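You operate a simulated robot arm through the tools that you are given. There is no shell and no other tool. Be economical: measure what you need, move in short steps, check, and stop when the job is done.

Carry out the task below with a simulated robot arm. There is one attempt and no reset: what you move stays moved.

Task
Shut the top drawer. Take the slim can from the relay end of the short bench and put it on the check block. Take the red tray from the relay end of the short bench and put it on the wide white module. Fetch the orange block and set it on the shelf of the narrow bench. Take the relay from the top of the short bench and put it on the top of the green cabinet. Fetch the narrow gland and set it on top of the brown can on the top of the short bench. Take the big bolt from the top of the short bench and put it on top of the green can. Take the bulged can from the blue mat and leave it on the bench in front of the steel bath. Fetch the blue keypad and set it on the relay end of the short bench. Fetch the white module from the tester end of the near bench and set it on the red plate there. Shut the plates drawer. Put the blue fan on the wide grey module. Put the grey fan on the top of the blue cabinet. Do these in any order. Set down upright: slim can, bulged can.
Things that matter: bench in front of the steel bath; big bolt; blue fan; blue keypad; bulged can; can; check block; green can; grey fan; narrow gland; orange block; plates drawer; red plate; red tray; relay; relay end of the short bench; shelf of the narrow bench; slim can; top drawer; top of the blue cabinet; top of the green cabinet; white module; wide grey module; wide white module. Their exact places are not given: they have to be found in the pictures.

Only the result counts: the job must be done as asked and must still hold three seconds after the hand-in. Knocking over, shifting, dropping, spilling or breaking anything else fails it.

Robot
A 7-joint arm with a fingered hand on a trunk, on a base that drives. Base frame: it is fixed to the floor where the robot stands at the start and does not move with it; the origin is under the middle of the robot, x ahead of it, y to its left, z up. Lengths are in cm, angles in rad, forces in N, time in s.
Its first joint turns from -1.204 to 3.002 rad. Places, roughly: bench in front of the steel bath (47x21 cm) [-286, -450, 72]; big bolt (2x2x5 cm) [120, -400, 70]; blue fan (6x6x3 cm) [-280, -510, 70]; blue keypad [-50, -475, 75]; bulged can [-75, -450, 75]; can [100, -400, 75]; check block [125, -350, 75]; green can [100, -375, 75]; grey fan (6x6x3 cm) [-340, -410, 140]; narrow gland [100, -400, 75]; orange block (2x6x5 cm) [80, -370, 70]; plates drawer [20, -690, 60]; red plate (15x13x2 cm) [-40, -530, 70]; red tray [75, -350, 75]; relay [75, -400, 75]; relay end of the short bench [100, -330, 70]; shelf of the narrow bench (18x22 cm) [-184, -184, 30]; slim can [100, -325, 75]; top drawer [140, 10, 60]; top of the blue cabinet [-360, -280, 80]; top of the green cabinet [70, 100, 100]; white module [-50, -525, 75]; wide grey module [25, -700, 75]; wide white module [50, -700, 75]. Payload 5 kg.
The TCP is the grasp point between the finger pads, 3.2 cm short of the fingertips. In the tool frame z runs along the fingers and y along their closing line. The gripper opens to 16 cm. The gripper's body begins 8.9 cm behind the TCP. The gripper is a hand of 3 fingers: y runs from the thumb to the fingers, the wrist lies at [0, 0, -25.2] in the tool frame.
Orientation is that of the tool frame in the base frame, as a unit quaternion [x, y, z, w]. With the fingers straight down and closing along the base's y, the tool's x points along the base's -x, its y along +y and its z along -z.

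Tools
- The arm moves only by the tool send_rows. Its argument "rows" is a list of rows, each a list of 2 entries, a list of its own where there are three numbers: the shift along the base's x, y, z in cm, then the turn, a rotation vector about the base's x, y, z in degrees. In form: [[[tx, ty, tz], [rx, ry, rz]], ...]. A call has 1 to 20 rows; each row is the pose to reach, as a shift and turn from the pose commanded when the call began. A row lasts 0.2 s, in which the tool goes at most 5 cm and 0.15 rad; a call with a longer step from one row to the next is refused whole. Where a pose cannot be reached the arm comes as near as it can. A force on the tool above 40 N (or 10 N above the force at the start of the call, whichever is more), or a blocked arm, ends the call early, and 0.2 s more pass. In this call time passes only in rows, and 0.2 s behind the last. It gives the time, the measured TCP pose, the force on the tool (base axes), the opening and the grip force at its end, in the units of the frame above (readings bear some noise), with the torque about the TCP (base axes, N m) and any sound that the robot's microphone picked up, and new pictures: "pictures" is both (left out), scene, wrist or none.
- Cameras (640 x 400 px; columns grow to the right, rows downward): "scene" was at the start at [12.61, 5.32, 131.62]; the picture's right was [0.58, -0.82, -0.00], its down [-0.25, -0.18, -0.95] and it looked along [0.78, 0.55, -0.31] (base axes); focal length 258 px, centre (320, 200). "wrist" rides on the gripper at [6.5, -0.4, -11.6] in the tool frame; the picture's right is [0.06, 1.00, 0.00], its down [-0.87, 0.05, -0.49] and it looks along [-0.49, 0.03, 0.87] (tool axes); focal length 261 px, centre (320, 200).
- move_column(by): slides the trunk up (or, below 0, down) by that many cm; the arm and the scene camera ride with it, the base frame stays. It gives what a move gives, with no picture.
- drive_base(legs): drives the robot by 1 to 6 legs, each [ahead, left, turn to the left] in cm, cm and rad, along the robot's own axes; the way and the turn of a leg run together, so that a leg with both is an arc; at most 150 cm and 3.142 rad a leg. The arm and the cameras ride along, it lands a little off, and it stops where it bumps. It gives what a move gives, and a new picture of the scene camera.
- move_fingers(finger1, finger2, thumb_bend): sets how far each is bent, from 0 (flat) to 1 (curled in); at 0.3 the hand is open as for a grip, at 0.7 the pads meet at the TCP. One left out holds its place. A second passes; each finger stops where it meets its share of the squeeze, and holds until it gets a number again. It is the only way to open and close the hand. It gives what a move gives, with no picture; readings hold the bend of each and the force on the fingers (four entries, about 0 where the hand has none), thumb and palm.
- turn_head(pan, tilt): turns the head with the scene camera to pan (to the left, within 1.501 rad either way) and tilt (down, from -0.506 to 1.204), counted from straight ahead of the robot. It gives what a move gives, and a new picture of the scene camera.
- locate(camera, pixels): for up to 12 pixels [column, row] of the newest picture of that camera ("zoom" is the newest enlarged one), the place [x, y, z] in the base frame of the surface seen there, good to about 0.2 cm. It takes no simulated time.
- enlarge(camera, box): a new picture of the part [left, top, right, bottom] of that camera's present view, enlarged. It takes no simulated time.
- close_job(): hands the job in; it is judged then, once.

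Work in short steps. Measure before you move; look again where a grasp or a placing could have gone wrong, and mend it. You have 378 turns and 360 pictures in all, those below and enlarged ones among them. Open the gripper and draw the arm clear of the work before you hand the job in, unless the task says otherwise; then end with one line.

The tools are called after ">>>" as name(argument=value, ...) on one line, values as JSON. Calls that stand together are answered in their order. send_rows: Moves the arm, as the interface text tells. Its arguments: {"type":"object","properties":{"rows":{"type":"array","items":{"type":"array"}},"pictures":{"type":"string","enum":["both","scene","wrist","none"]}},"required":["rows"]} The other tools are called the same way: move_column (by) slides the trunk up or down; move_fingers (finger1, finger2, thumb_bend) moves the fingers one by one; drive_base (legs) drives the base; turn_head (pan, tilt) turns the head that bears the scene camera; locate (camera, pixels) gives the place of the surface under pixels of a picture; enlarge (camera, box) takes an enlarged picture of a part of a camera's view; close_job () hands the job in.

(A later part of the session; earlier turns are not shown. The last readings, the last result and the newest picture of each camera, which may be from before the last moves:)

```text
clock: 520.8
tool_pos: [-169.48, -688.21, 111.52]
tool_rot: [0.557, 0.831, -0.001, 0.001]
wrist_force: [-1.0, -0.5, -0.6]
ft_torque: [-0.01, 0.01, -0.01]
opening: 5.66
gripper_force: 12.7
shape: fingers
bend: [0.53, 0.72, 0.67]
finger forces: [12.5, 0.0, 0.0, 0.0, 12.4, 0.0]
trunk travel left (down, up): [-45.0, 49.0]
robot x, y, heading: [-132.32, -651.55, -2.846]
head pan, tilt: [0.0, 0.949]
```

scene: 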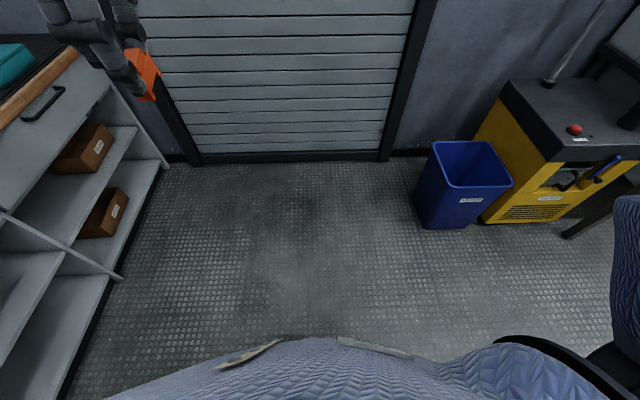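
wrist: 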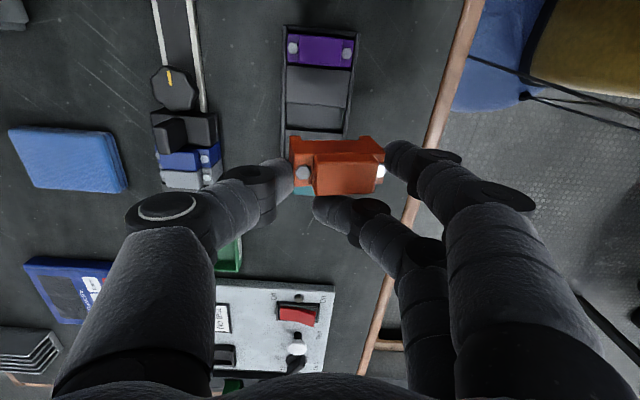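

Now north along the west aisle.

>>> drive_base(legs=[[0, 0, 0.036], [0, -150, 0], [0, -150, 0], [0, -30, 0]])

>>> turn_head(pan=-1.5, tilt=0.5)

```text
clock: 537.2
tool_pos: [-283.61, -383.52, 111.58]
tool_rot: [0.515, 0.857, -0.002, 0.001]
wrist_force: [-0.5, -0.3, -1.5]
ft_torque: [0.01, 0.01, 0.0]
opening: 5.65
gripper_force: 12.3
shape: fingers
bend: [0.53, 0.72, 0.67]
finger forces: [12.6, 0.0, 0.0, 0.1, 12.4, 0.0]
trunk travel left (down, up): [-45.0, 49.0]
robot x, y, heading: [-249.79, -343.31, -2.743]
head pan, tilt: [0.0, 0.949]
```

scene: 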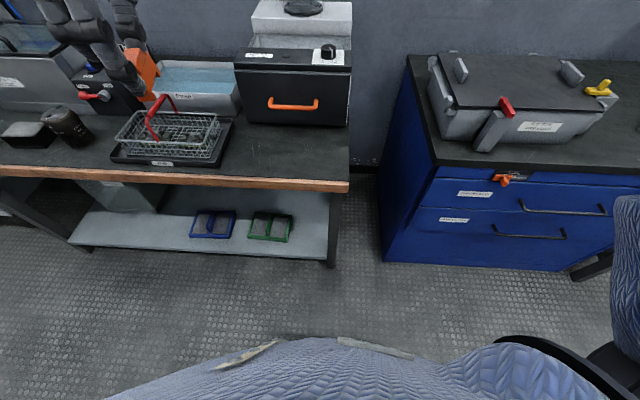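

```text
clock: 538.8
tool_pos: [-283.54, -383.43, 111.63]
tool_rot: [0.515, 0.857, -0.002, 0.0]
wrist_force: [0.5, 0.4, -0.1]
ft_torque: [0.01, 0.01, -0.02]
opening: 5.68
gripper_force: 12.7
shape: fingers
bend: [0.53, 0.72, 0.67]
finger forces: [12.6, 0.0, 0.1, 0.0, 12.4, 0.1]
trunk travel left (down, up): [-45.0, 49.0]
robot x, y, heading: [-250.32, -343.29, -2.741]
head pan, tilt: [-1.499, 0.499]
```

scene: 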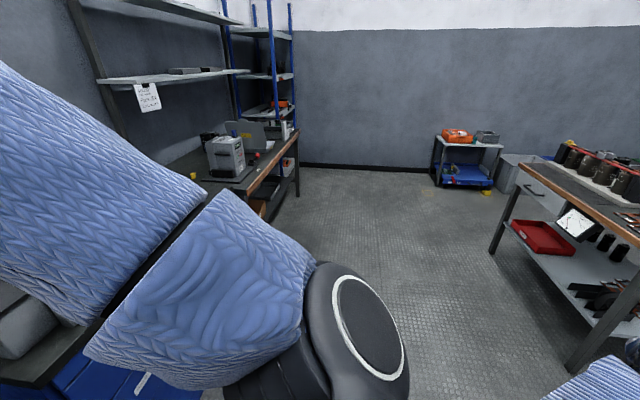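

The bench on the right with a lower shelf looks like the narrow bench. Turn the robot to face it.

>>> drive_base(legs=[[0, 0, 3.07], [0, 50, 0]])

>>> turn_head(pan=0.0, tilt=0.65)

```text
clock: 548.8
tool_pos: [-220.55, -259.39, 111.4]
tool_rot: [0.805, -0.594, 0.0, -0.001]
wrist_force: [-0.2, -0.1, 0.2]
ft_torque: [0.03, 0.0, 0.0]
opening: 5.6
gripper_force: 12.1
shape: fingers
bend: [0.53, 0.72, 0.68]
finger forces: [12.1, 0.0, 0.0, 0.1, 11.9, 0.1]
trunk travel left (down, up): [-45.0, 49.0]
robot x, y, heading: [-261.12, -292.7, 0.208]
head pan, tilt: [-1.499, 0.499]
```

scene: 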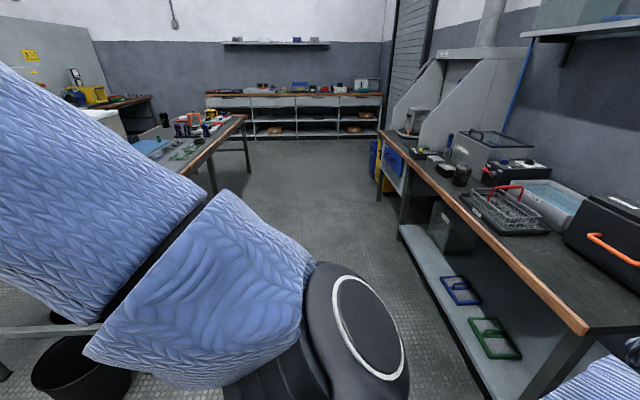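

```text
clock: 550.4
tool_pos: [-220.49, -259.48, 111.58]
tool_rot: [0.805, -0.594, 0.0, -0.001]
wrist_force: [0.1, 0.8, -1.0]
ft_torque: [0.01, -0.02, 0.01]
opening: 5.6
gripper_force: 11.4
shape: fingers
bend: [0.53, 0.72, 0.68]
finger forces: [11.9, 0.0, 0.1, 0.0, 11.9, 0.0]
trunk travel left (down, up): [-45.0, 49.0]
robot x, y, heading: [-260.34, -292.61, 0.204]
head pan, tilt: [0.0, 0.649]
```

scene: 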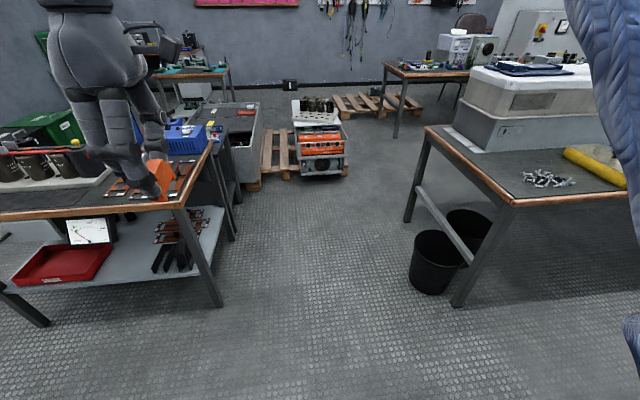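

The narrow bench's shelf is visible at left, with a free patch around (130,250). Locate it.

>>> enlarge(camera="scene", box=[0, 130, 260, 320])

>>> locate(camera="zoom", pixels=[[300, 255], [340, 250], [270, 290], [320, 290], [380, 265], [230, 240], [300, 230], [200, 340], [420, 170], [240, 150], [360, 315], [440, 290]])

```text
2.11 times, centred on (130, 225) of scene
```

zoom: 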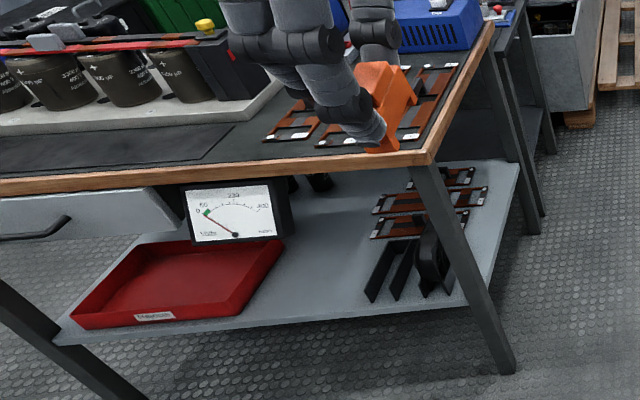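

```text
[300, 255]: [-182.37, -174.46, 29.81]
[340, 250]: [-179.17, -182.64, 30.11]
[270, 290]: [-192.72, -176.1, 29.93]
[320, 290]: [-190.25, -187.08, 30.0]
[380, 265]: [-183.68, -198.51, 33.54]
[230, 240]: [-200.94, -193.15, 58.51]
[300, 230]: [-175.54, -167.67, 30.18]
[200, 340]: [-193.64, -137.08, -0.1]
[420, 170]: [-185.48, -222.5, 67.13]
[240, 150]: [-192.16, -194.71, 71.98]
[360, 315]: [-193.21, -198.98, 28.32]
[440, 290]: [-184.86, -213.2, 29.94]
```

Shelf front edge ≈U -247.6, free patch centre (-184,-184). I face it squarely: turn +0.126 and drive left 78, ahead 22.

>>> drive_base(legs=[[0, 0, 0.126], [0, 78, 0], [22, 0, 0]])

>>> turn_head(pan=0.0, tilt=0.85)

```text
clock: 556.4
tool_pos: [-230.28, -173.56, 111.44]
tool_rot: [0.842, -0.539, -0.001, -0.001]
wrist_force: [-0.3, 0.5, -1.4]
ft_torque: [-0.02, 0.06, 0.0]
opening: 5.6
gripper_force: 11.6
shape: fingers
bend: [0.53, 0.72, 0.68]
finger forces: [11.9, 0.0, 0.0, 0.1, 11.9, 0.0]
trunk travel left (down, up): [-45.0, 49.0]
robot x, y, heading: [-265.82, -212.05, 0.332]
head pan, tilt: [0.0, 0.649]
```

scene: 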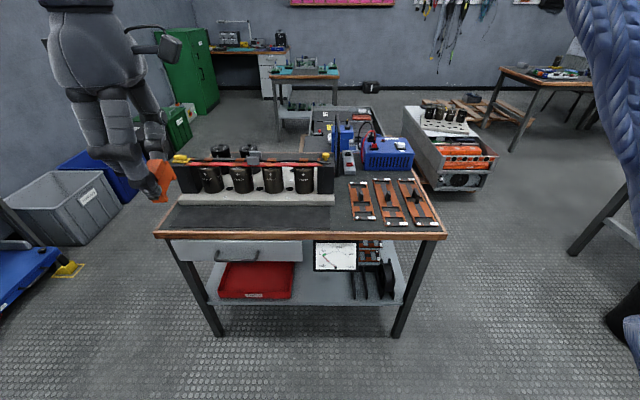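

```text
clock: 557.2
tool_pos: [-230.25, -173.6, 111.51]
tool_rot: [0.842, -0.539, -0.001, -0.002]
wrist_force: [-0.2, 0.4, -0.6]
ft_torque: [-0.01, -0.02, 0.0]
opening: 5.63
gripper_force: 12.1
shape: fingers
bend: [0.53, 0.72, 0.68]
finger forces: [12.0, 0.0, 0.1, 0.1, 11.8, 0.0]
trunk travel left (down, up): [-45.0, 49.0]
robot x, y, heading: [-265.81, -211.85, 0.336]
head pan, tilt: [0.0, 0.85]
```

scene: 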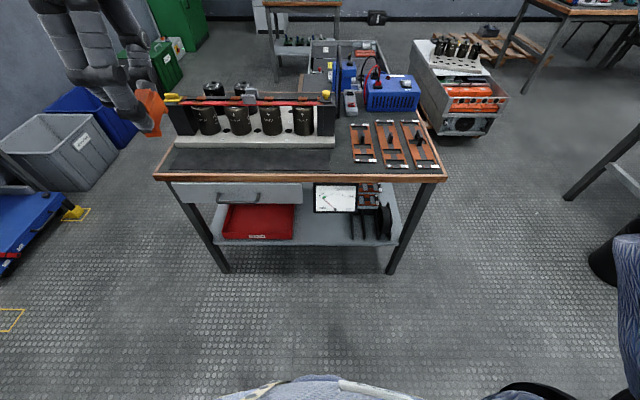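

>>> enlarge(camera="scene", box=[200, 165, 440, 285])

>>> locate(camera="zoom", pixels=[[265, 185], [300, 185], [330, 185], [380, 185], [300, 215], [310, 130], [415, 130], [365, 128], [315, 60], [245, 200], [400, 210], [330, 150]])

```text
2.67 times, centred on (320, 225) of scene
```

zoom: 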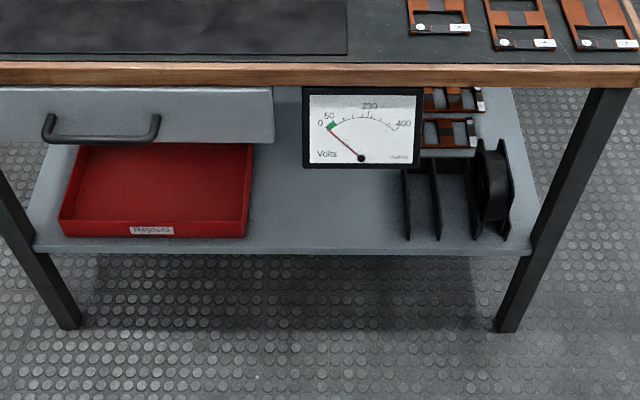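

```text
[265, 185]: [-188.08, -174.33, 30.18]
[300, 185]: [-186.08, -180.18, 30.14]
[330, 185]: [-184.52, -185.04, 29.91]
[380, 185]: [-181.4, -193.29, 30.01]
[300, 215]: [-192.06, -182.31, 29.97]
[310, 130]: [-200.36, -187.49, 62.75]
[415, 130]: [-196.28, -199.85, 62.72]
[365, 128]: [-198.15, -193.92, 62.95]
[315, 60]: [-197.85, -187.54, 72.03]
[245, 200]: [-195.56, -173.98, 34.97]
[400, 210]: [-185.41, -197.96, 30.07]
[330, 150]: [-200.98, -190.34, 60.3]
```

Patch between the red tray and racks is ~22 cm wide, under the hanging meter (bottom z≈57). First yaw the hand -95° and centre it.

>>> send_rows(rows=[[[1.1, -1.7, 0], [0, 0, -8]], [[2.3, -3.5, 0], [0, 0, -16]], [[3.4, -5.2, 0], [0, 0, -24]], [[4.5, -7, 0], [0, 0, -32]], [[5.7, -8.7, 0], [0, 0, -40]], [[6.8, -10.5, 0], [0, 0, -48]], [[7.9, -12.2, 0], [0, 0, -56]], [[9.1, -13.9, 0], [0, 0, -64]], [[10.2, -15.7, 0], [0, 0, -72]], [[11.3, -17.4, 0], [0, 0, -80]], [[12.5, -19.2, 0], [0, 0, -88]], [[13.6, -20.9, 0], [0, 0, -95]]], pictures="none")

```text
clock: 559.8
tool_pos: [-216.71, -194.48, 111.6]
tool_rot: [-0.17, 0.985, 0.0, 0.001]
wrist_force: [0.1, 0.3, -0.2]
ft_torque: [0.01, -0.01, 0.03]
opening: 5.59
gripper_force: 12.1
shape: fingers
bend: [0.53, 0.72, 0.68]
finger forces: [12.1, 0.1, 0.0, 0.1, 12.0, 0.1]
trunk travel left (down, up): [-45.0, 49.0]
robot x, y, heading: [-265.78, -211.96, 0.337]
head pan, tilt: [0.0, 0.85]
```

Now pitch the hand up by 60° (30° below level), moving 6 cm forward.

>>> send_rows(rows=[[[0.7, 0.2, 0], [2.4, -7.1, 0]], [[1.4, 0.5, 0], [4.9, -14.2, 0]], [[2.1, 0.7, 0], [7.3, -21.3, 0]], [[2.8, 1, 0], [9.8, -28.4, 0]], [[3.5, 1.2, 0], [12.2, -35.5, 0]], [[4.2, 1.4, 0], [14.6, -42.6, 0]], [[4.9, 1.7, 0], [17.1, -49.7, 0]], [[5.7, 1.9, 0], [19.5, -56.8, 0]], [[5.7, 1.9, 0], [19.5, -56.8, 0]]], pictures="none")

```text
clock: 561.8
tool_pos: [-210.9, -192.63, 111.33]
tool_rot: [-0.147, 0.852, 0.079, 0.496]
wrist_force: [-0.2, 0.5, 0.3]
ft_torque: [-0.02, 0.0, 0.02]
opening: 5.58
gripper_force: 11.3
shape: fingers
bend: [0.53, 0.72, 0.68]
finger forces: [12.0, 0.0, 0.1, 0.0, 11.9, 0.0]
trunk travel left (down, up): [-45.0, 49.0]
robot x, y, heading: [-265.52, -211.65, 0.34]
head pan, tilt: [0.0, 0.85]
```

Lower the trunk 40.

>>> move_column(by=-40)

>>> move_column(by=-5)

```text
clock: 565.6
tool_pos: [-211.1, -192.53, 71.3]
tool_rot: [-0.147, 0.853, 0.078, 0.495]
wrist_force: [0.1, 0.3, 0.2]
ft_torque: [-0.02, 0.0, 0.02]
opening: 5.56
gripper_force: 11.6
shape: fingers
bend: [0.53, 0.72, 0.68]
finger forces: [12.0, 0.0, 0.0, 0.0, 11.8, 0.0]
trunk travel left (down, up): [-5.0, 89.0]
robot x, y, heading: [-265.75, -211.81, 0.34]
head pan, tilt: [0.0, 0.85]
```

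```text
clock: 566.5
tool_pos: [-211.06, -192.71, 66.32]
tool_rot: [-0.147, 0.853, 0.078, 0.495]
wrist_force: [1.2, 0.9, -1.0]
ft_torque: [-0.01, -0.02, 0.0]
opening: 5.57
gripper_force: 11.9
shape: fingers
bend: [0.53, 0.72, 0.68]
finger forces: [12.0, 0.0, 0.0, 0.0, 12.0, 0.1]
trunk travel left (down, up): [0.0, 94.0]
robot x, y, heading: [-266.06, -211.97, 0.339]
head pan, tilt: [0.0, 0.85]
```

Lower the arm by up to 28 cm in front of the shelf.

>>> send_rows(rows=[[[0, 0, -4], [0, 0, 0]], [[0, 0, -8], [0, 0, 0]], [[0, 0, -12], [0, 0, 0]], [[0, 0, -16], [0, 0, 0]], [[0, 0, -20], [0, 0, 0]], [[0, 0, -24], [0, 0, 0]]], pictures="scene")

```text
clock: 567.9
tool_pos: [-209.57, -190.04, 41.58]
tool_rot: [-0.146, 0.853, 0.077, 0.495]
wrist_force: [0.7, -0.8, 0.3]
ft_torque: [0.01, 0.05, 0.0]
opening: 5.6
gripper_force: 12.1
shape: fingers
bend: [0.53, 0.72, 0.68]
finger forces: [12.1, 0.1, 0.0, 0.0, 11.9, 0.0]
out of reach, approached as far as the arm can: row 1, 2, 3, 4, 5, 6
trunk travel left (down, up): [0.0, 94.0]
robot x, y, heading: [-266.0, -211.68, 0.342]
head pan, tilt: [0.0, 0.85]
```

scene: 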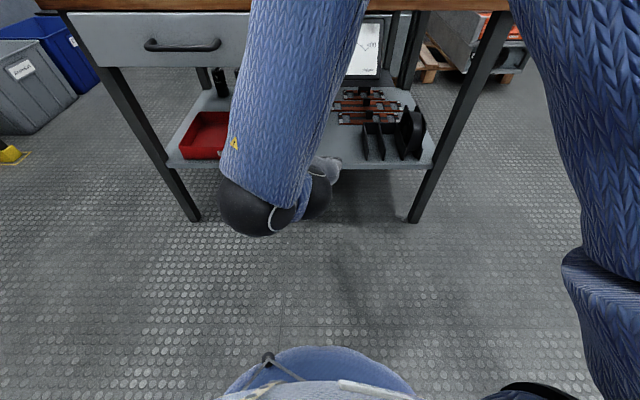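

Reached z 41.6. Advance 12 cm toward the shelf, lowering 2.5.

>>> send_rows(rows=[[[2.8, 1, -0.6], [0, 0, 0]], [[5.7, 1.9, -1.2], [0, 0, 0]], [[8.5, 2.9, -1.8], [0, 0, 0]], [[11.3, 3.9, -2.5], [0, 0, 0]]])

```text
clock: 568.9
tool_pos: [-198.14, -186.09, 39.34]
tool_rot: [-0.147, 0.852, 0.078, 0.496]
wrist_force: [-0.5, 0.9, 0.4]
ft_torque: [-0.03, -0.02, -0.02]
opening: 5.56
gripper_force: 11.8
shape: fingers
bend: [0.53, 0.72, 0.68]
finger forces: [12.0, 0.0, 0.0, 0.0, 12.0, 0.0]
trunk travel left (down, up): [0.0, 94.0]
robot x, y, heading: [-265.95, -211.88, 0.339]
head pan, tilt: [0.0, 0.85]
```

scene: 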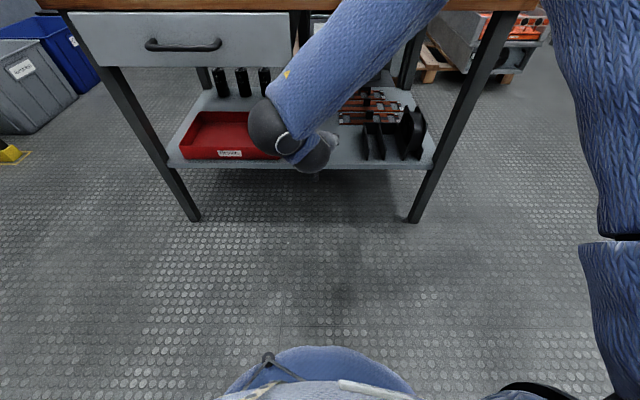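
wrist: 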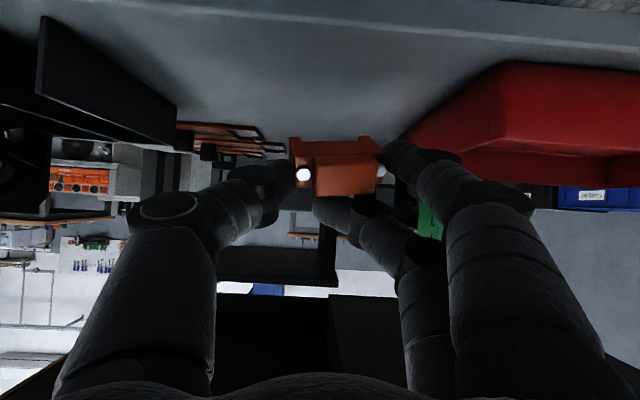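

Shift 2.4 cm toward the rack side, 7 cm in, and lower 3.6.

>>> send_rows(rows=[[[0.8, -2.3, 0], [0, 0, 0]], [[3, -1.5, -0.5], [0, 0, 0]], [[5.2, -0.8, -1.5], [0, 0, 0]], [[7.4, 0, -2.6], [0, 0, 0]], [[7.4, 0, -3.6], [0, 0, 0]]], pictures="wrist")

```text
clock: 570.1
tool_pos: [-190.45, -186.0, 35.62]
tool_rot: [-0.147, 0.852, 0.078, 0.495]
wrist_force: [0.8, -0.2, -0.9]
ft_torque: [0.0, 0.0, -0.04]
opening: 5.59
gripper_force: 12.7
shape: fingers
bend: [0.53, 0.72, 0.68]
finger forces: [11.9, 0.0, 0.1, 0.1, 12.1, 0.0]
trunk travel left (down, up): [0.0, 94.0]
robot x, y, heading: [-266.01, -211.81, 0.34]
head pan, tilt: [0.0, 0.85]
```

wrist: 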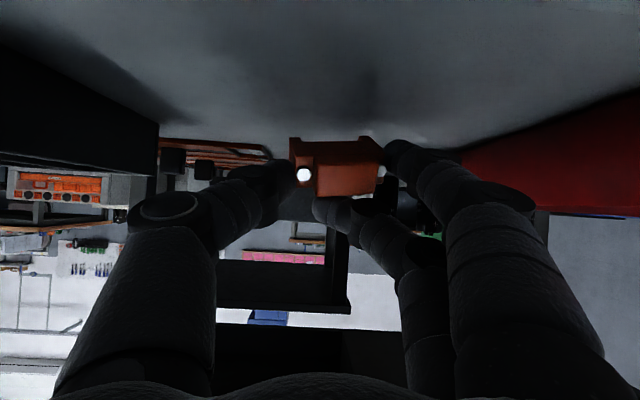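

Lower in small steps to contact.

>>> send_rows(rows=[[[0, 0, -0.4], [0, 0, 0]], [[0, 0, -0.8], [0, 0, 0]], [[0, 0, -1.2], [0, 0, 0]], [[0, 0, -1.5], [0, 0, 0]]], pictures="none")

```text
clock: 571.1
tool_pos: [-190.58, -185.76, 34.15]
tool_rot: [-0.147, 0.853, 0.079, 0.495]
wrist_force: [-1.1, -0.3, 3.6]
ft_torque: [0.18, -0.05, 0.01]
opening: 5.55
gripper_force: 12.3
shape: fingers
bend: [0.53, 0.72, 0.68]
finger forces: [12.0, 0.0, 0.0, 0.0, 13.0, 0.0]
trunk travel left (down, up): [0.0, 94.0]
robot x, y, heading: [-265.97, -211.58, 0.34]
head pan, tilt: [0.0, 0.85]
```

Contact. Release finger 1 and thumb.

>>> move_fingers(finger1=0.42, thumb_bend=0.56)

>>> enlarge(camera="wrist", box=[180, 80, 480, 260])

```text
clock: 572.1
tool_pos: [-190.5, -185.99, 34.25]
tool_rot: [-0.147, 0.853, 0.078, 0.495]
wrist_force: [0.1, 0.9, 0.5]
ft_torque: [0.02, 0.03, 0.03]
opening: 9.03
gripper_force: 0.1
shape: fingers
bend: [0.42, 0.72, 0.56]
finger forces: [0.0, 0.0, 0.1, 0.0, 0.0, 0.0]
trunk travel left (down, up): [0.0, 94.0]
robot x, y, heading: [-266.21, -211.85, 0.341]
head pan, tilt: [0.0, 0.85]
```

```text
2.13 times, centred on (330, 170) of wrist
```

zoom: 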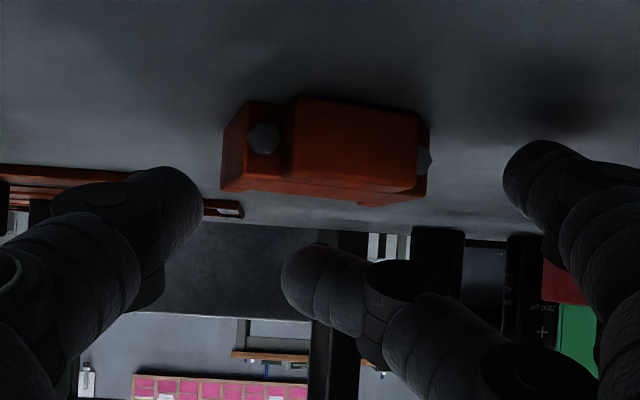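

The block lies flat on the shelf. Retreat backward-up along the hand's axis.

>>> send_rows(rows=[[[-1.6, -0.6, 1], [0, 0, 0]], [[-4, -1.4, 2.4], [0, 0, 0]], [[-7.5, -2.6, 4], [0, 0, 0]], [[-11.3, -3.9, 5], [0, 0, 0]], [[-15, -5.2, 6], [0, 0, 0]], [[-19, -6.5, 7], [0, 0, 0]], [[-22.5, -7.7, 8], [0, 0, 0]]], pictures="scene")

```text
clock: 573.7
tool_pos: [-210.41, -189.59, 41.24]
tool_rot: [-0.148, 0.853, 0.079, 0.495]
wrist_force: [-0.9, -0.2, 0.7]
ft_torque: [0.01, -0.02, 0.05]
opening: 9.11
gripper_force: 0.2
shape: fingers
bend: [0.42, 0.72, 0.56]
finger forces: [0.0, 0.0, 0.1, 0.0, 0.0, 0.0]
out of reach, approached as far as the arm can: row 6, 7
trunk travel left (down, up): [0.0, 94.0]
robot x, y, heading: [-265.58, -211.6, 0.338]
head pan, tilt: [0.0, 0.85]
```

scene: 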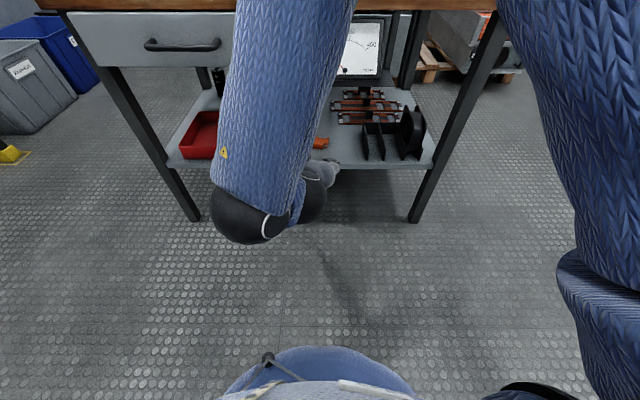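

Back the base off 25 to be clear of the table, then raise.

>>> drive_base(legs=[[-25, 0, 0]])

>>> move_column(by=40)

>>> enlarge(camera="scene", box=[180, 150, 440, 320])

```text
clock: 575.5
tool_pos: [-233.97, -198.04, 41.24]
tool_rot: [-0.146, 0.854, 0.077, 0.494]
wrist_force: [0.0, -0.3, -0.5]
ft_torque: [0.01, 0.01, -0.01]
opening: 9.1
gripper_force: 0.0
shape: fingers
bend: [0.42, 0.72, 0.56]
finger forces: [0.1, 0.0, 0.1, 0.0, 0.1, 0.0]
trunk travel left (down, up): [0.0, 94.0]
robot x, y, heading: [-289.49, -220.11, 0.337]
head pan, tilt: [0.0, 0.85]
```

scene: 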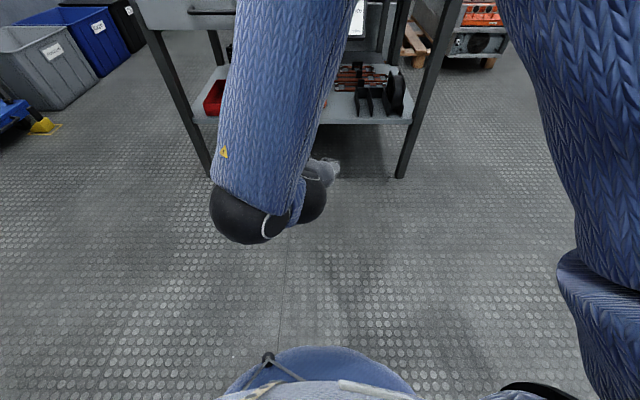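

```text
clock: 579.4
tool_pos: [-234.05, -198.03, 81.39]
tool_rot: [-0.146, 0.853, 0.077, 0.495]
wrist_force: [0.2, 0.4, -0.1]
ft_torque: [-0.01, 0.02, 0.0]
opening: 9.09
gripper_force: 0.1
shape: fingers
bend: [0.42, 0.72, 0.56]
finger forces: [0.0, 0.1, 0.0, 0.1, 0.0, 0.0]
trunk travel left (down, up): [-40.0, 54.0]
robot x, y, heading: [-289.16, -220.08, 0.334]
head pan, tilt: [0.0, 0.85]
```

```text
2.35 times, centred on (310, 235) of scene
```

zoom: 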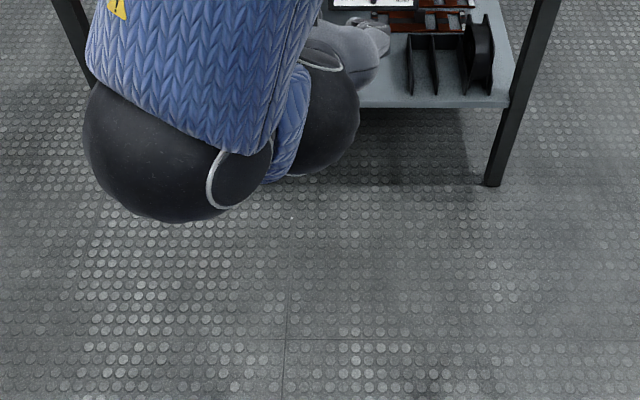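

Undo the pitch and raise.

>>> send_rows(rows=[[[0, 0, 3], [-2.4, 7.1, 0]], [[0, 0, 6], [-4.9, 14.2, 0]], [[0, 0, 9], [-7.3, 21.3, 0]], [[0, 0, 12], [-9.8, 28.4, 0]], [[0, 0, 15], [-12.2, 35.5, 0]], [[0, 0, 18], [-14.6, 42.6, 0]], [[0, 0, 22], [-17.1, 49.7, 0]], [[0, 0, 26], [-19.5, 56.8, 0]]], pictures="scene")

```text
clock: 581.2
tool_pos: [-233.95, -198.27, 107.27]
tool_rot: [-0.17, 0.985, -0.002, 0.0]
wrist_force: [-0.6, -1.1, 0.1]
ft_torque: [0.0, 0.01, -0.03]
opening: 9.1
gripper_force: 0.0
shape: fingers
bend: [0.42, 0.72, 0.56]
finger forces: [0.0, 0.0, 0.0, 0.0, 0.1, 0.0]
trunk travel left (down, up): [-40.0, 54.0]
robot x, y, heading: [-289.35, -220.04, 0.333]
head pan, tilt: [0.0, 0.85]
```

scene: 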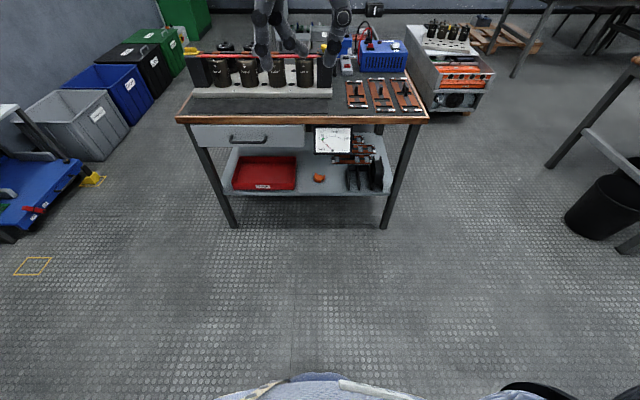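

Block on the shelf. Check the direct passage east between cart and bins.

>>> turn_head(pan=-0.35, tilt=0.6)

>>> enlarge(camera="scene", box=[160, 80, 520, 300])

```text
clock: 582.0
tool_pos: [-233.8, -198.32, 107.16]
tool_rot: [-0.171, 0.985, -0.003, 0.001]
wrist_force: [0.1, -1.2, -0.3]
ft_torque: [0.01, 0.0, 0.01]
opening: 9.08
gripper_force: 0.1
shape: fingers
bend: [0.42, 0.72, 0.56]
finger forces: [0.1, 0.1, 0.0, 0.0, 0.1, 0.0]
trunk travel left (down, up): [-40.0, 54.0]
robot x, y, heading: [-289.28, -220.23, 0.334]
head pan, tilt: [-0.351, 0.6]
```

scene: 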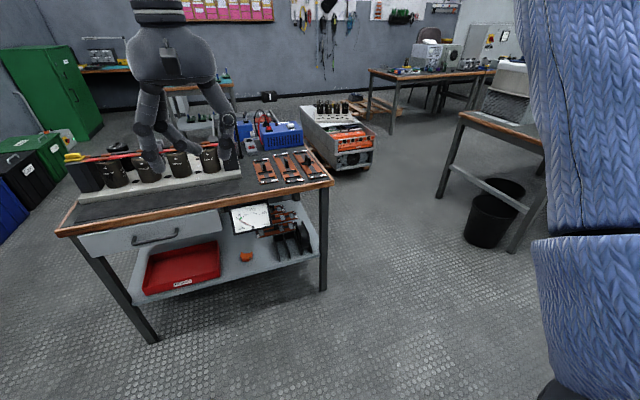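

```text
1.78 times, centred on (340, 190) of scene
```

zoom: 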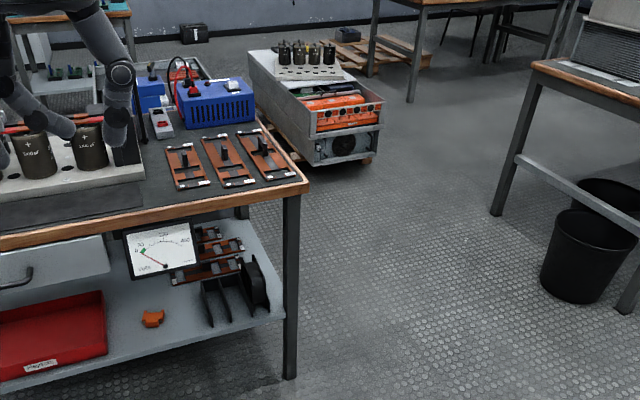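

>>> locate(camera="zoom", pixels=[[360, 163], [382, 100], [290, 370], [495, 215], [545, 270], [620, 310], [440, 180], [420, 100], [150, 320], [310, 160], [530, 70], [460, 250]])

```text
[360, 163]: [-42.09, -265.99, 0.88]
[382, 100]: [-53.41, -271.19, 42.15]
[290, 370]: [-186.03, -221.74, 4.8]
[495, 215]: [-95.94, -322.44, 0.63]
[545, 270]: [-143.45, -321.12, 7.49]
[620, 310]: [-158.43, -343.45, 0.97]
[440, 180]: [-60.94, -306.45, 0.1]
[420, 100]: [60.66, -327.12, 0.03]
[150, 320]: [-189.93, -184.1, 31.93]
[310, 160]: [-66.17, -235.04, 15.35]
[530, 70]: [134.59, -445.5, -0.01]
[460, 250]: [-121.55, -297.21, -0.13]
```

I take the known route back. First leg: south along the west aisle (facing east).

>>> drive_base(legs=[[0, -150, 0], [0, -150, 0], [0, -165, 0]])

```text
refused: -165 is not a number from -150 to 150
```

>>> drive_base(legs=[[0, -150, 0], [0, -150, 0], [0, -150, 0], [0, -15, 0]])

```text
clock: 604.6
tool_pos: [-87.9, -644.02, 107.1]
tool_rot: [-0.158, 0.987, -0.002, 0.001]
wrist_force: [-0.4, 0.4, 0.5]
ft_torque: [0.0, 0.03, 0.03]
opening: 9.08
gripper_force: 0.1
shape: fingers
bend: [0.42, 0.72, 0.56]
finger forces: [0.0, 0.0, 0.1, 0.0, 0.1, 0.0]
trunk travel left (down, up): [-40.0, 54.0]
robot x, y, heading: [-144.37, -664.16, 0.313]
head pan, tilt: [-0.351, 0.6]
```

scene: 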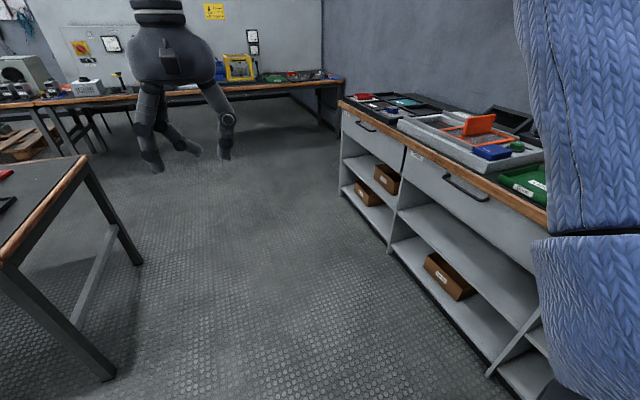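

Now east and north back to the short bench.

>>> drive_base(legs=[[0, 0, 0.017], [150, 0, 0], [68, 0, 0], [0, 130, 0], [0, 55, 0], [40, 0, 0]])

>>> turn_head(pan=0.0, tilt=0.95)

```text
clock: 626.9
tool_pos: [101.75, -385.1, 107.14]
tool_rot: [-0.143, 0.99, -0.002, 0.0]
wrist_force: [0.4, -0.3, -0.3]
ft_torque: [0.01, 0.04, 0.04]
opening: 9.08
gripper_force: 0.1
shape: fingers
bend: [0.42, 0.72, 0.56]
finger forces: [0.0, 0.1, 0.1, 0.0, 0.0, 0.0]
trunk travel left (down, up): [-40.0, 54.0]
robot x, y, heading: [44.84, -403.93, 0.284]
head pan, tilt: [-0.351, 0.6]
```

scene: 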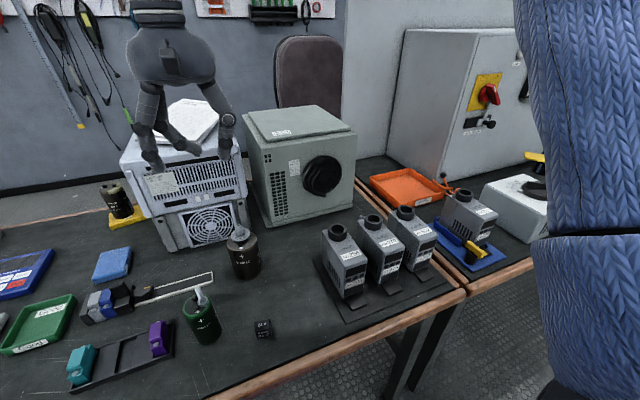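

```text
clock: 627.7
tool_pos: [101.8, -385.07, 107.22]
tool_rot: [-0.144, 0.99, -0.003, 0.002]
wrist_force: [-0.2, 0.2, -0.3]
ft_torque: [-0.01, -0.02, -0.03]
opening: 9.1
gripper_force: 0.0
shape: fingers
bend: [0.42, 0.72, 0.56]
finger forces: [0.1, 0.0, 0.1, 0.1, 0.0, 0.0]
trunk travel left (down, up): [-40.0, 54.0]
robot x, y, heading: [45.07, -404.06, 0.283]
head pan, tilt: [0.0, 0.949]
```

scene: 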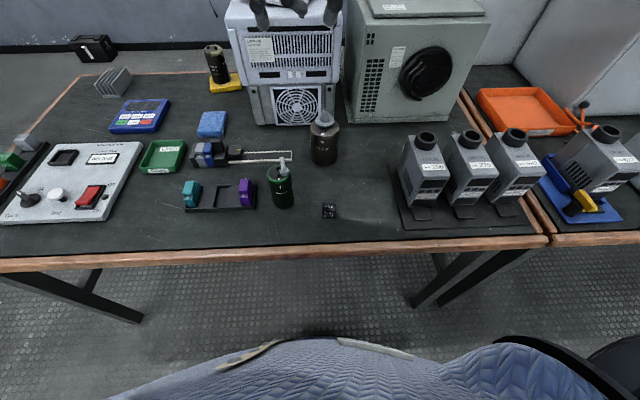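

All intact. Back off 10 cm for reach; then rotate the hand to close along U over the relay.

>>> drive_base(legs=[[-10, 0, 0]])

>>> move_fingers(finger1=0.55, finger2=0.55, thumb_bend=0.55)

```text
clock: 628.8
tool_pos: [92.4, -387.9, 107.35]
tool_rot: [-0.144, 0.99, -0.002, 0.003]
wrist_force: [-0.8, -0.1, -0.1]
ft_torque: [0.01, -0.02, -0.01]
opening: 9.1
gripper_force: 0.0
shape: fingers
bend: [0.42, 0.72, 0.56]
finger forces: [0.0, 0.1, 0.0, 0.0, 0.0, 0.0]
trunk travel left (down, up): [-40.0, 54.0]
robot x, y, heading: [35.55, -406.71, 0.278]
head pan, tilt: [0.0, 0.949]
```

scene: 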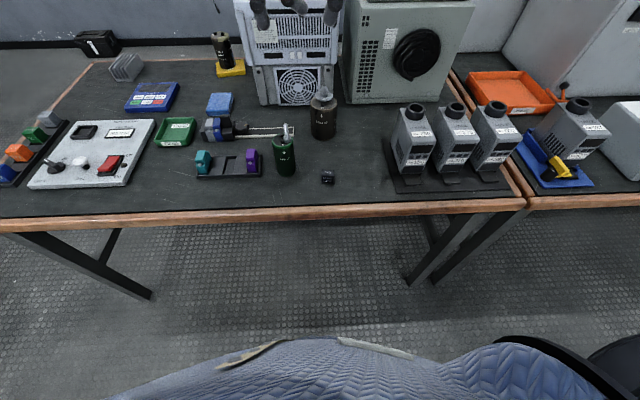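

```text
clock: 629.8
tool_pos: [92.47, -387.83, 107.15]
tool_rot: [-0.144, 0.99, -0.003, 0.002]
wrist_force: [0.2, -0.5, -0.2]
ft_torque: [-0.02, -0.02, -0.01]
opening: 6.72
gripper_force: 0.0
shape: fingers
bend: [0.55, 0.55, 0.55]
finger forces: [0.0, 0.1, 0.0, 0.0, 0.1, 0.0]
trunk travel left (down, up): [-40.0, 54.0]
robot x, y, heading: [35.55, -406.7, 0.28]
head pan, tilt: [0.0, 0.949]
```

>>> send_rows(rows=[[[-0.4, -0.5, 0], [0, 0, 7.6]], [[-0.8, -1, 0], [0, 0, 15.2]], [[-1.3, -1.4, 0], [0, 0, 22.8]], [[-1.7, -1.9, 0], [0, 0, 30.4]], [[-2.1, -2.4, 0], [0, 0, 38]], [[-2.6, -2.9, 0], [0, 0, 45.6]], [[-3, -3.4, 0], [0, 0, 53.2]], [[-3.4, -3.8, 0], [0, 0, 60.8]], [[-3.9, -4.3, 0], [0, 0, 68.4]], [[-4.3, -4.8, 0], [0, 0, 76]], [[-4.7, -5.3, -2], [0, 0, 83.6]], [[-5.1, -5.8, -4], [0, 0, 91]], [[-5.1, -5.8, -8], [0, 0, 91]], [[-5.1, -5.8, -12], [0, 0, 91]], [[-5.1, -5.8, -16.5], [0, 0, 91]], [[-5.1, -5.8, -20], [0, 0, 91]]], pictures="wrist")

```text
clock: 633.2
tool_pos: [87.47, -393.84, 87.02]
tool_rot: [0.806, -0.591, 0.001, -0.003]
wrist_force: [0.5, 0.2, -0.7]
ft_torque: [0.0, 0.01, 0.0]
opening: 6.68
gripper_force: 0.2
shape: fingers
bend: [0.55, 0.55, 0.55]
finger forces: [0.0, 0.0, 0.1, 0.0, 0.1, 0.1]
trunk travel left (down, up): [-40.0, 54.0]
robot x, y, heading: [35.59, -406.49, 0.285]
head pan, tilt: [0.0, 0.949]
```

wrist: 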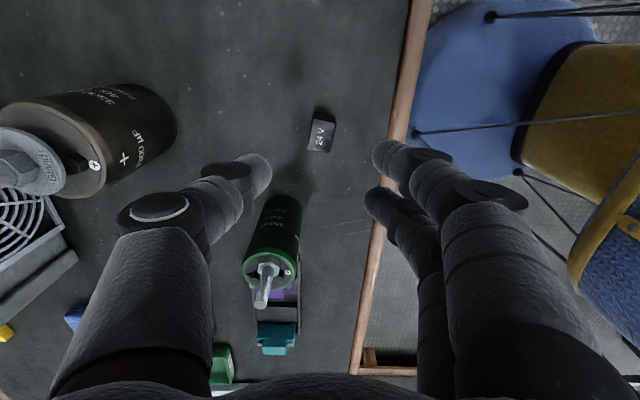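

Centred. Descend to z 76.4 and grip; lift.

>>> send_rows(rows=[[[0, 0, -4], [0, 0, 0]], [[0, 0, -8], [0, 0, 0]], [[0, 0, -10.6], [0, 0, 0]]], pictures="none")

>>> move_fingers(finger1=0.76, finger2=0.76, thumb_bend=0.76)

>>> send_rows(rows=[[[0, 0, 1], [0, 0, 0]], [[0, 0, 4], [0, 0, 0]], [[0, 0, 8], [0, 0, 0]], [[0, 0, 12], [0, 0, 0]], [[0, 0, 16], [0, 0, 0]], [[0, 0, 20], [0, 0, 0]]], pictures="wrist")

```text
clock: 634.0
tool_pos: [87.46, -393.45, 76.64]
tool_rot: [0.806, -0.591, 0.001, -0.002]
wrist_force: [0.3, -0.4, -0.3]
ft_torque: [-0.01, 0.01, 0.0]
opening: 6.72
gripper_force: 0.2
shape: fingers
bend: [0.55, 0.55, 0.55]
finger forces: [0.0, 0.0, 0.0, 0.0, 0.0, 0.0]
trunk travel left (down, up): [-40.0, 54.0]
robot x, y, heading: [35.75, -406.54, 0.278]
head pan, tilt: [0.0, 0.949]
```

```text
clock: 635.0
tool_pos: [87.37, -393.58, 76.62]
tool_rot: [0.806, -0.592, 0.001, -0.002]
wrist_force: [-0.5, 0.3, 0.2]
ft_torque: [0.02, -0.02, 0.01]
opening: 2.63
gripper_force: 18.9
shape: fingers
bend: [0.67, 0.67, 0.68]
finger forces: [9.8, 9.7, 0.0, 0.0, 19.8, 0.1]
trunk travel left (down, up): [-40.0, 54.0]
robot x, y, heading: [35.65, -407.07, 0.284]
head pan, tilt: [0.0, 0.949]
```

```text
clock: 636.4
tool_pos: [87.29, -393.6, 96.77]
tool_rot: [0.807, -0.591, 0.001, -0.002]
wrist_force: [-1.0, -0.1, -0.5]
ft_torque: [-0.01, -0.01, 0.0]
opening: 2.61
gripper_force: 19.5
shape: fingers
bend: [0.67, 0.67, 0.68]
finger forces: [9.8, 9.6, 0.0, 0.0, 19.6, 0.1]
trunk travel left (down, up): [-40.0, 54.0]
robot x, y, heading: [35.75, -406.49, 0.276]
head pan, tilt: [0.0, 0.949]
```

wrist: 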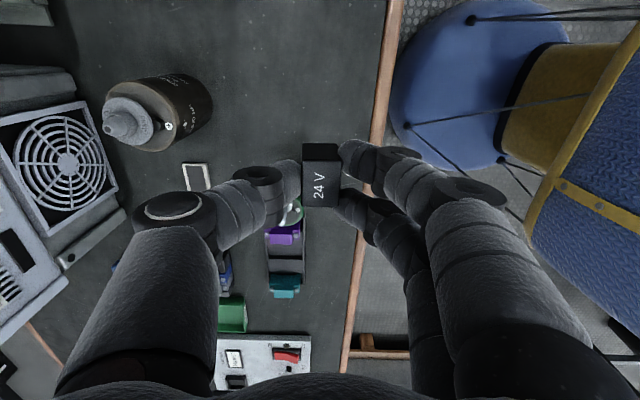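

Relay held. Raise the trunk for the drive.

>>> move_column(by=40)

```text
clock: 640.2
tool_pos: [87.49, -393.62, 136.75]
tool_rot: [0.807, -0.591, 0.001, -0.002]
wrist_force: [0.7, -0.1, 0.1]
ft_torque: [0.01, -0.02, 0.03]
opening: 2.61
gripper_force: 19.7
shape: fingers
bend: [0.67, 0.67, 0.68]
finger forces: [9.8, 9.6, 0.1, 0.1, 19.8, 0.1]
trunk travel left (down, up): [-80.0, 14.0]
robot x, y, heading: [35.75, -406.35, 0.28]
head pan, tilt: [0.0, 0.949]
```

Reverse of my first route: back into the aisle, face south, reverse north, then sideways east.

>>> drive_base(legs=[[-12, 0, 0], [0, 0, -1.557], [-60, 13, 0], [-63, 0, 0]])

```text
clock: 651.5
tool_pos: [16.53, -338.68, 136.89]
tool_rot: [-0.147, 0.989, -0.003, 0.001]
wrist_force: [0.3, -0.8, 0.5]
ft_torque: [0.0, -0.04, -0.01]
opening: 2.59
gripper_force: 19.0
shape: fingers
bend: [0.67, 0.67, 0.68]
finger forces: [9.5, 9.1, 0.1, 0.1, 18.9, 0.1]
trunk travel left (down, up): [-80.0, 14.0]
robot x, y, heading: [4.11, -286.61, -1.301]
head pan, tilt: [0.0, 0.949]
stopped in leg 4: the robot was blocked; the commanded pose is now the measured one
```

scene: 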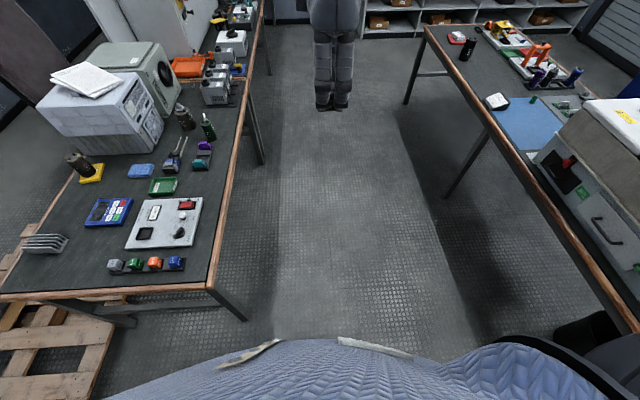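

The rear touched the cart. Move ahead 4, square up, then sideways east.

>>> drive_base(legs=[[4, 0, 0.022], [0, 69, 0]])

```text
clock: 655.8
tool_pos: [84.02, -322.67, 136.7]
tool_rot: [-0.158, 0.987, -0.003, 0.0]
wrist_force: [-0.4, -0.2, -0.6]
ft_torque: [-0.01, 0.01, 0.02]
opening: 2.59
gripper_force: 18.7
shape: fingers
bend: [0.67, 0.67, 0.68]
finger forces: [9.4, 9.1, 0.1, 0.0, 18.9, 0.1]
trunk travel left (down, up): [-80.0, 14.0]
robot x, y, heading: [70.26, -270.84, -1.281]
head pan, tilt: [0.0, 0.949]
```

scene: 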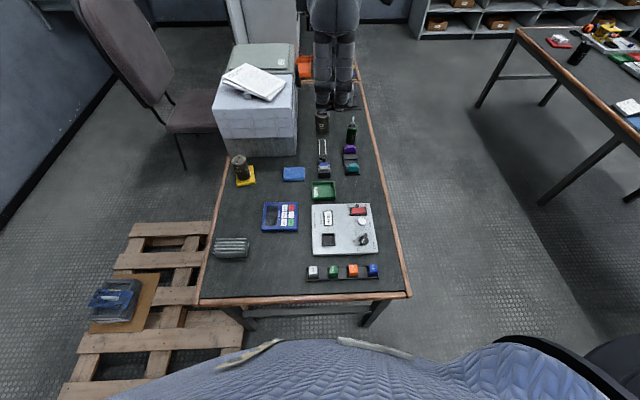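

Now the diagonal gap in reverse.

>>> drive_base(legs=[[-4, 0, 0], [0, 0, -0.435], [-76, 0, 0]])

```text
clock: 659.1
tool_pos: [62.29, -306.91, 136.9]
tool_rot: [0.059, 0.998, -0.005, 0.001]
wrist_force: [0.7, 0.7, 0.4]
ft_torque: [-0.1, 0.06, 0.0]
opening: 2.56
gripper_force: 18.6
shape: fingers
bend: [0.67, 0.67, 0.68]
finger forces: [9.4, 9.0, 0.0, 0.0, 18.7, 0.0]
trunk travel left (down, up): [-80.0, 14.0]
robot x, y, heading: [71.51, -255.19, -1.707]
head pan, tilt: [0.0, 0.949]
stopped in leg 3: the robot was blocked; the commanded pose is now the measured one
```

scene: 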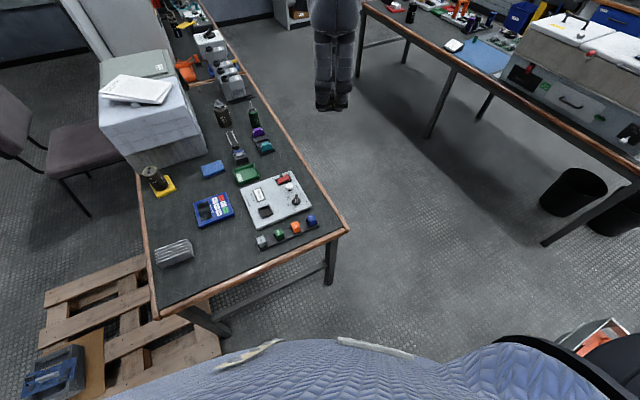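

Touching the cart's pallet on one side; shift 1.7 cm to the left and continue back.

>>> drive_base(legs=[[3, 0, 0], [0, 1.8, 0], [-72, 0, 0]])

```text
clock: 663.9
tool_pos: [73.79, -239.0, 136.83]
tool_rot: [0.055, 0.998, -0.002, 0.002]
wrist_force: [0.4, -0.2, 0.2]
ft_torque: [-0.01, 0.0, 0.0]
opening: 2.56
gripper_force: 18.4
shape: fingers
bend: [0.67, 0.67, 0.68]
finger forces: [9.4, 9.0, 0.0, 0.0, 18.9, 0.0]
trunk travel left (down, up): [-80.0, 14.0]
robot x, y, heading: [82.76, -186.42, -1.703]
head pan, tilt: [0.0, 0.949]
```

scene: 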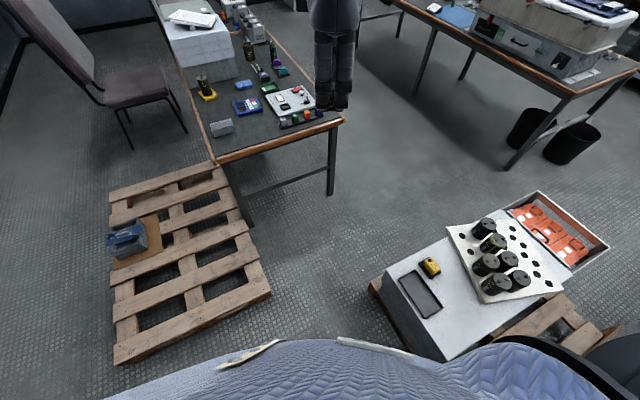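

Through. Now to the start area and turn toward the green cabinet.

>>> drive_base(legs=[[0, 0, 0.42], [0, 36, 0], [-140, 0, 0], [0, 0, 3.03]])

>>> turn_head(pan=0.0, tilt=0.5)

```text
clock: 680.8
tool_pos: [78.02, 8.3, 136.74]
tool_rot: [0.999, 0.046, -0.001, -0.002]
wrist_force: [0.7, -0.2, 0.3]
ft_torque: [-0.01, -0.01, -0.01]
opening: 2.52
gripper_force: 16.9
shape: fingers
bend: [0.67, 0.67, 0.69]
finger forces: [8.8, 8.1, 0.0, 0.1, 17.5, 0.0]
trunk travel left (down, up): [-80.0, 14.0]
robot x, y, heading: [79.89, -45.35, 1.635]
head pan, tilt: [0.0, 0.949]
```

scene: 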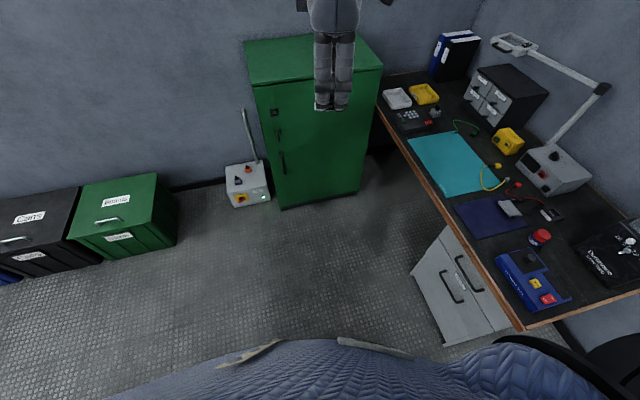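

```text
clock: 681.6
tool_pos: [77.85, 8.31, 136.61]
tool_rot: [0.999, 0.045, -0.001, -0.001]
wrist_force: [-0.1, -0.8, -0.3]
ft_torque: [-0.03, 0.0, 0.0]
opening: 2.51
gripper_force: 17.3
shape: fingers
bend: [0.67, 0.67, 0.69]
finger forces: [8.7, 8.1, 0.0, 0.0, 17.4, 0.1]
trunk travel left (down, up): [-80.0, 14.0]
robot x, y, heading: [79.96, -45.13, 1.638]
head pan, tilt: [0.0, 0.499]
```

scene: 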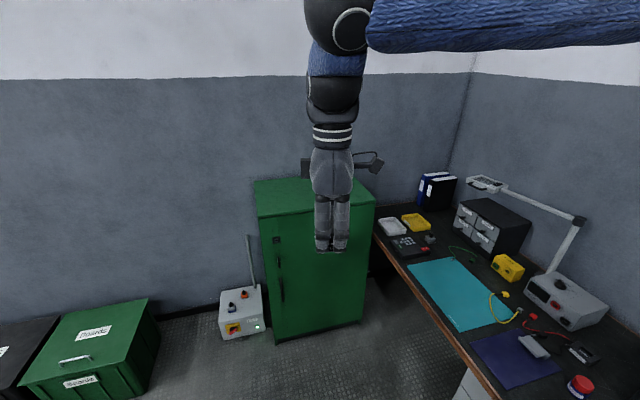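

Locate cabinet top.

>>> locate(camera="scene", pixels=[[285, 195], [262, 213], [372, 200], [260, 183], [300, 205], [300, 184], [360, 195]])

```text
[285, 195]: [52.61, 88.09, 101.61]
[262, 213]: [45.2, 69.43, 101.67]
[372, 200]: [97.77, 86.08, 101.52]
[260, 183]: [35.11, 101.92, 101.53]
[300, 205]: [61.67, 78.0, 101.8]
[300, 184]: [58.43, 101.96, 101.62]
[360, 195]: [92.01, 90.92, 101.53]
```

Drive 60 ahead.

>>> drive_base(legs=[[60, 0, 0]])

```text
clock: 685.0
tool_pos: [74.41, 67.28, 136.76]
tool_rot: [0.999, 0.044, -0.001, -0.002]
wrist_force: [-1.1, 0.2, -0.4]
ft_torque: [-0.03, 0.0, -0.03]
opening: 2.52
gripper_force: 17.0
shape: fingers
bend: [0.67, 0.67, 0.69]
finger forces: [8.7, 8.1, 0.0, 0.0, 17.4, 0.0]
trunk travel left (down, up): [-80.0, 14.0]
robot x, y, heading: [76.0, 13.97, 1.632]
head pan, tilt: [0.0, 0.499]
```

scene: 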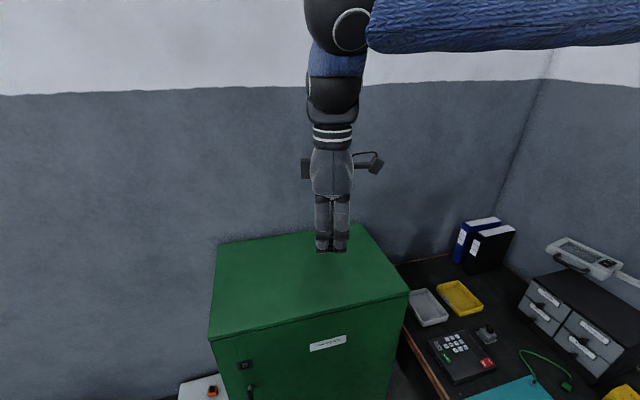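

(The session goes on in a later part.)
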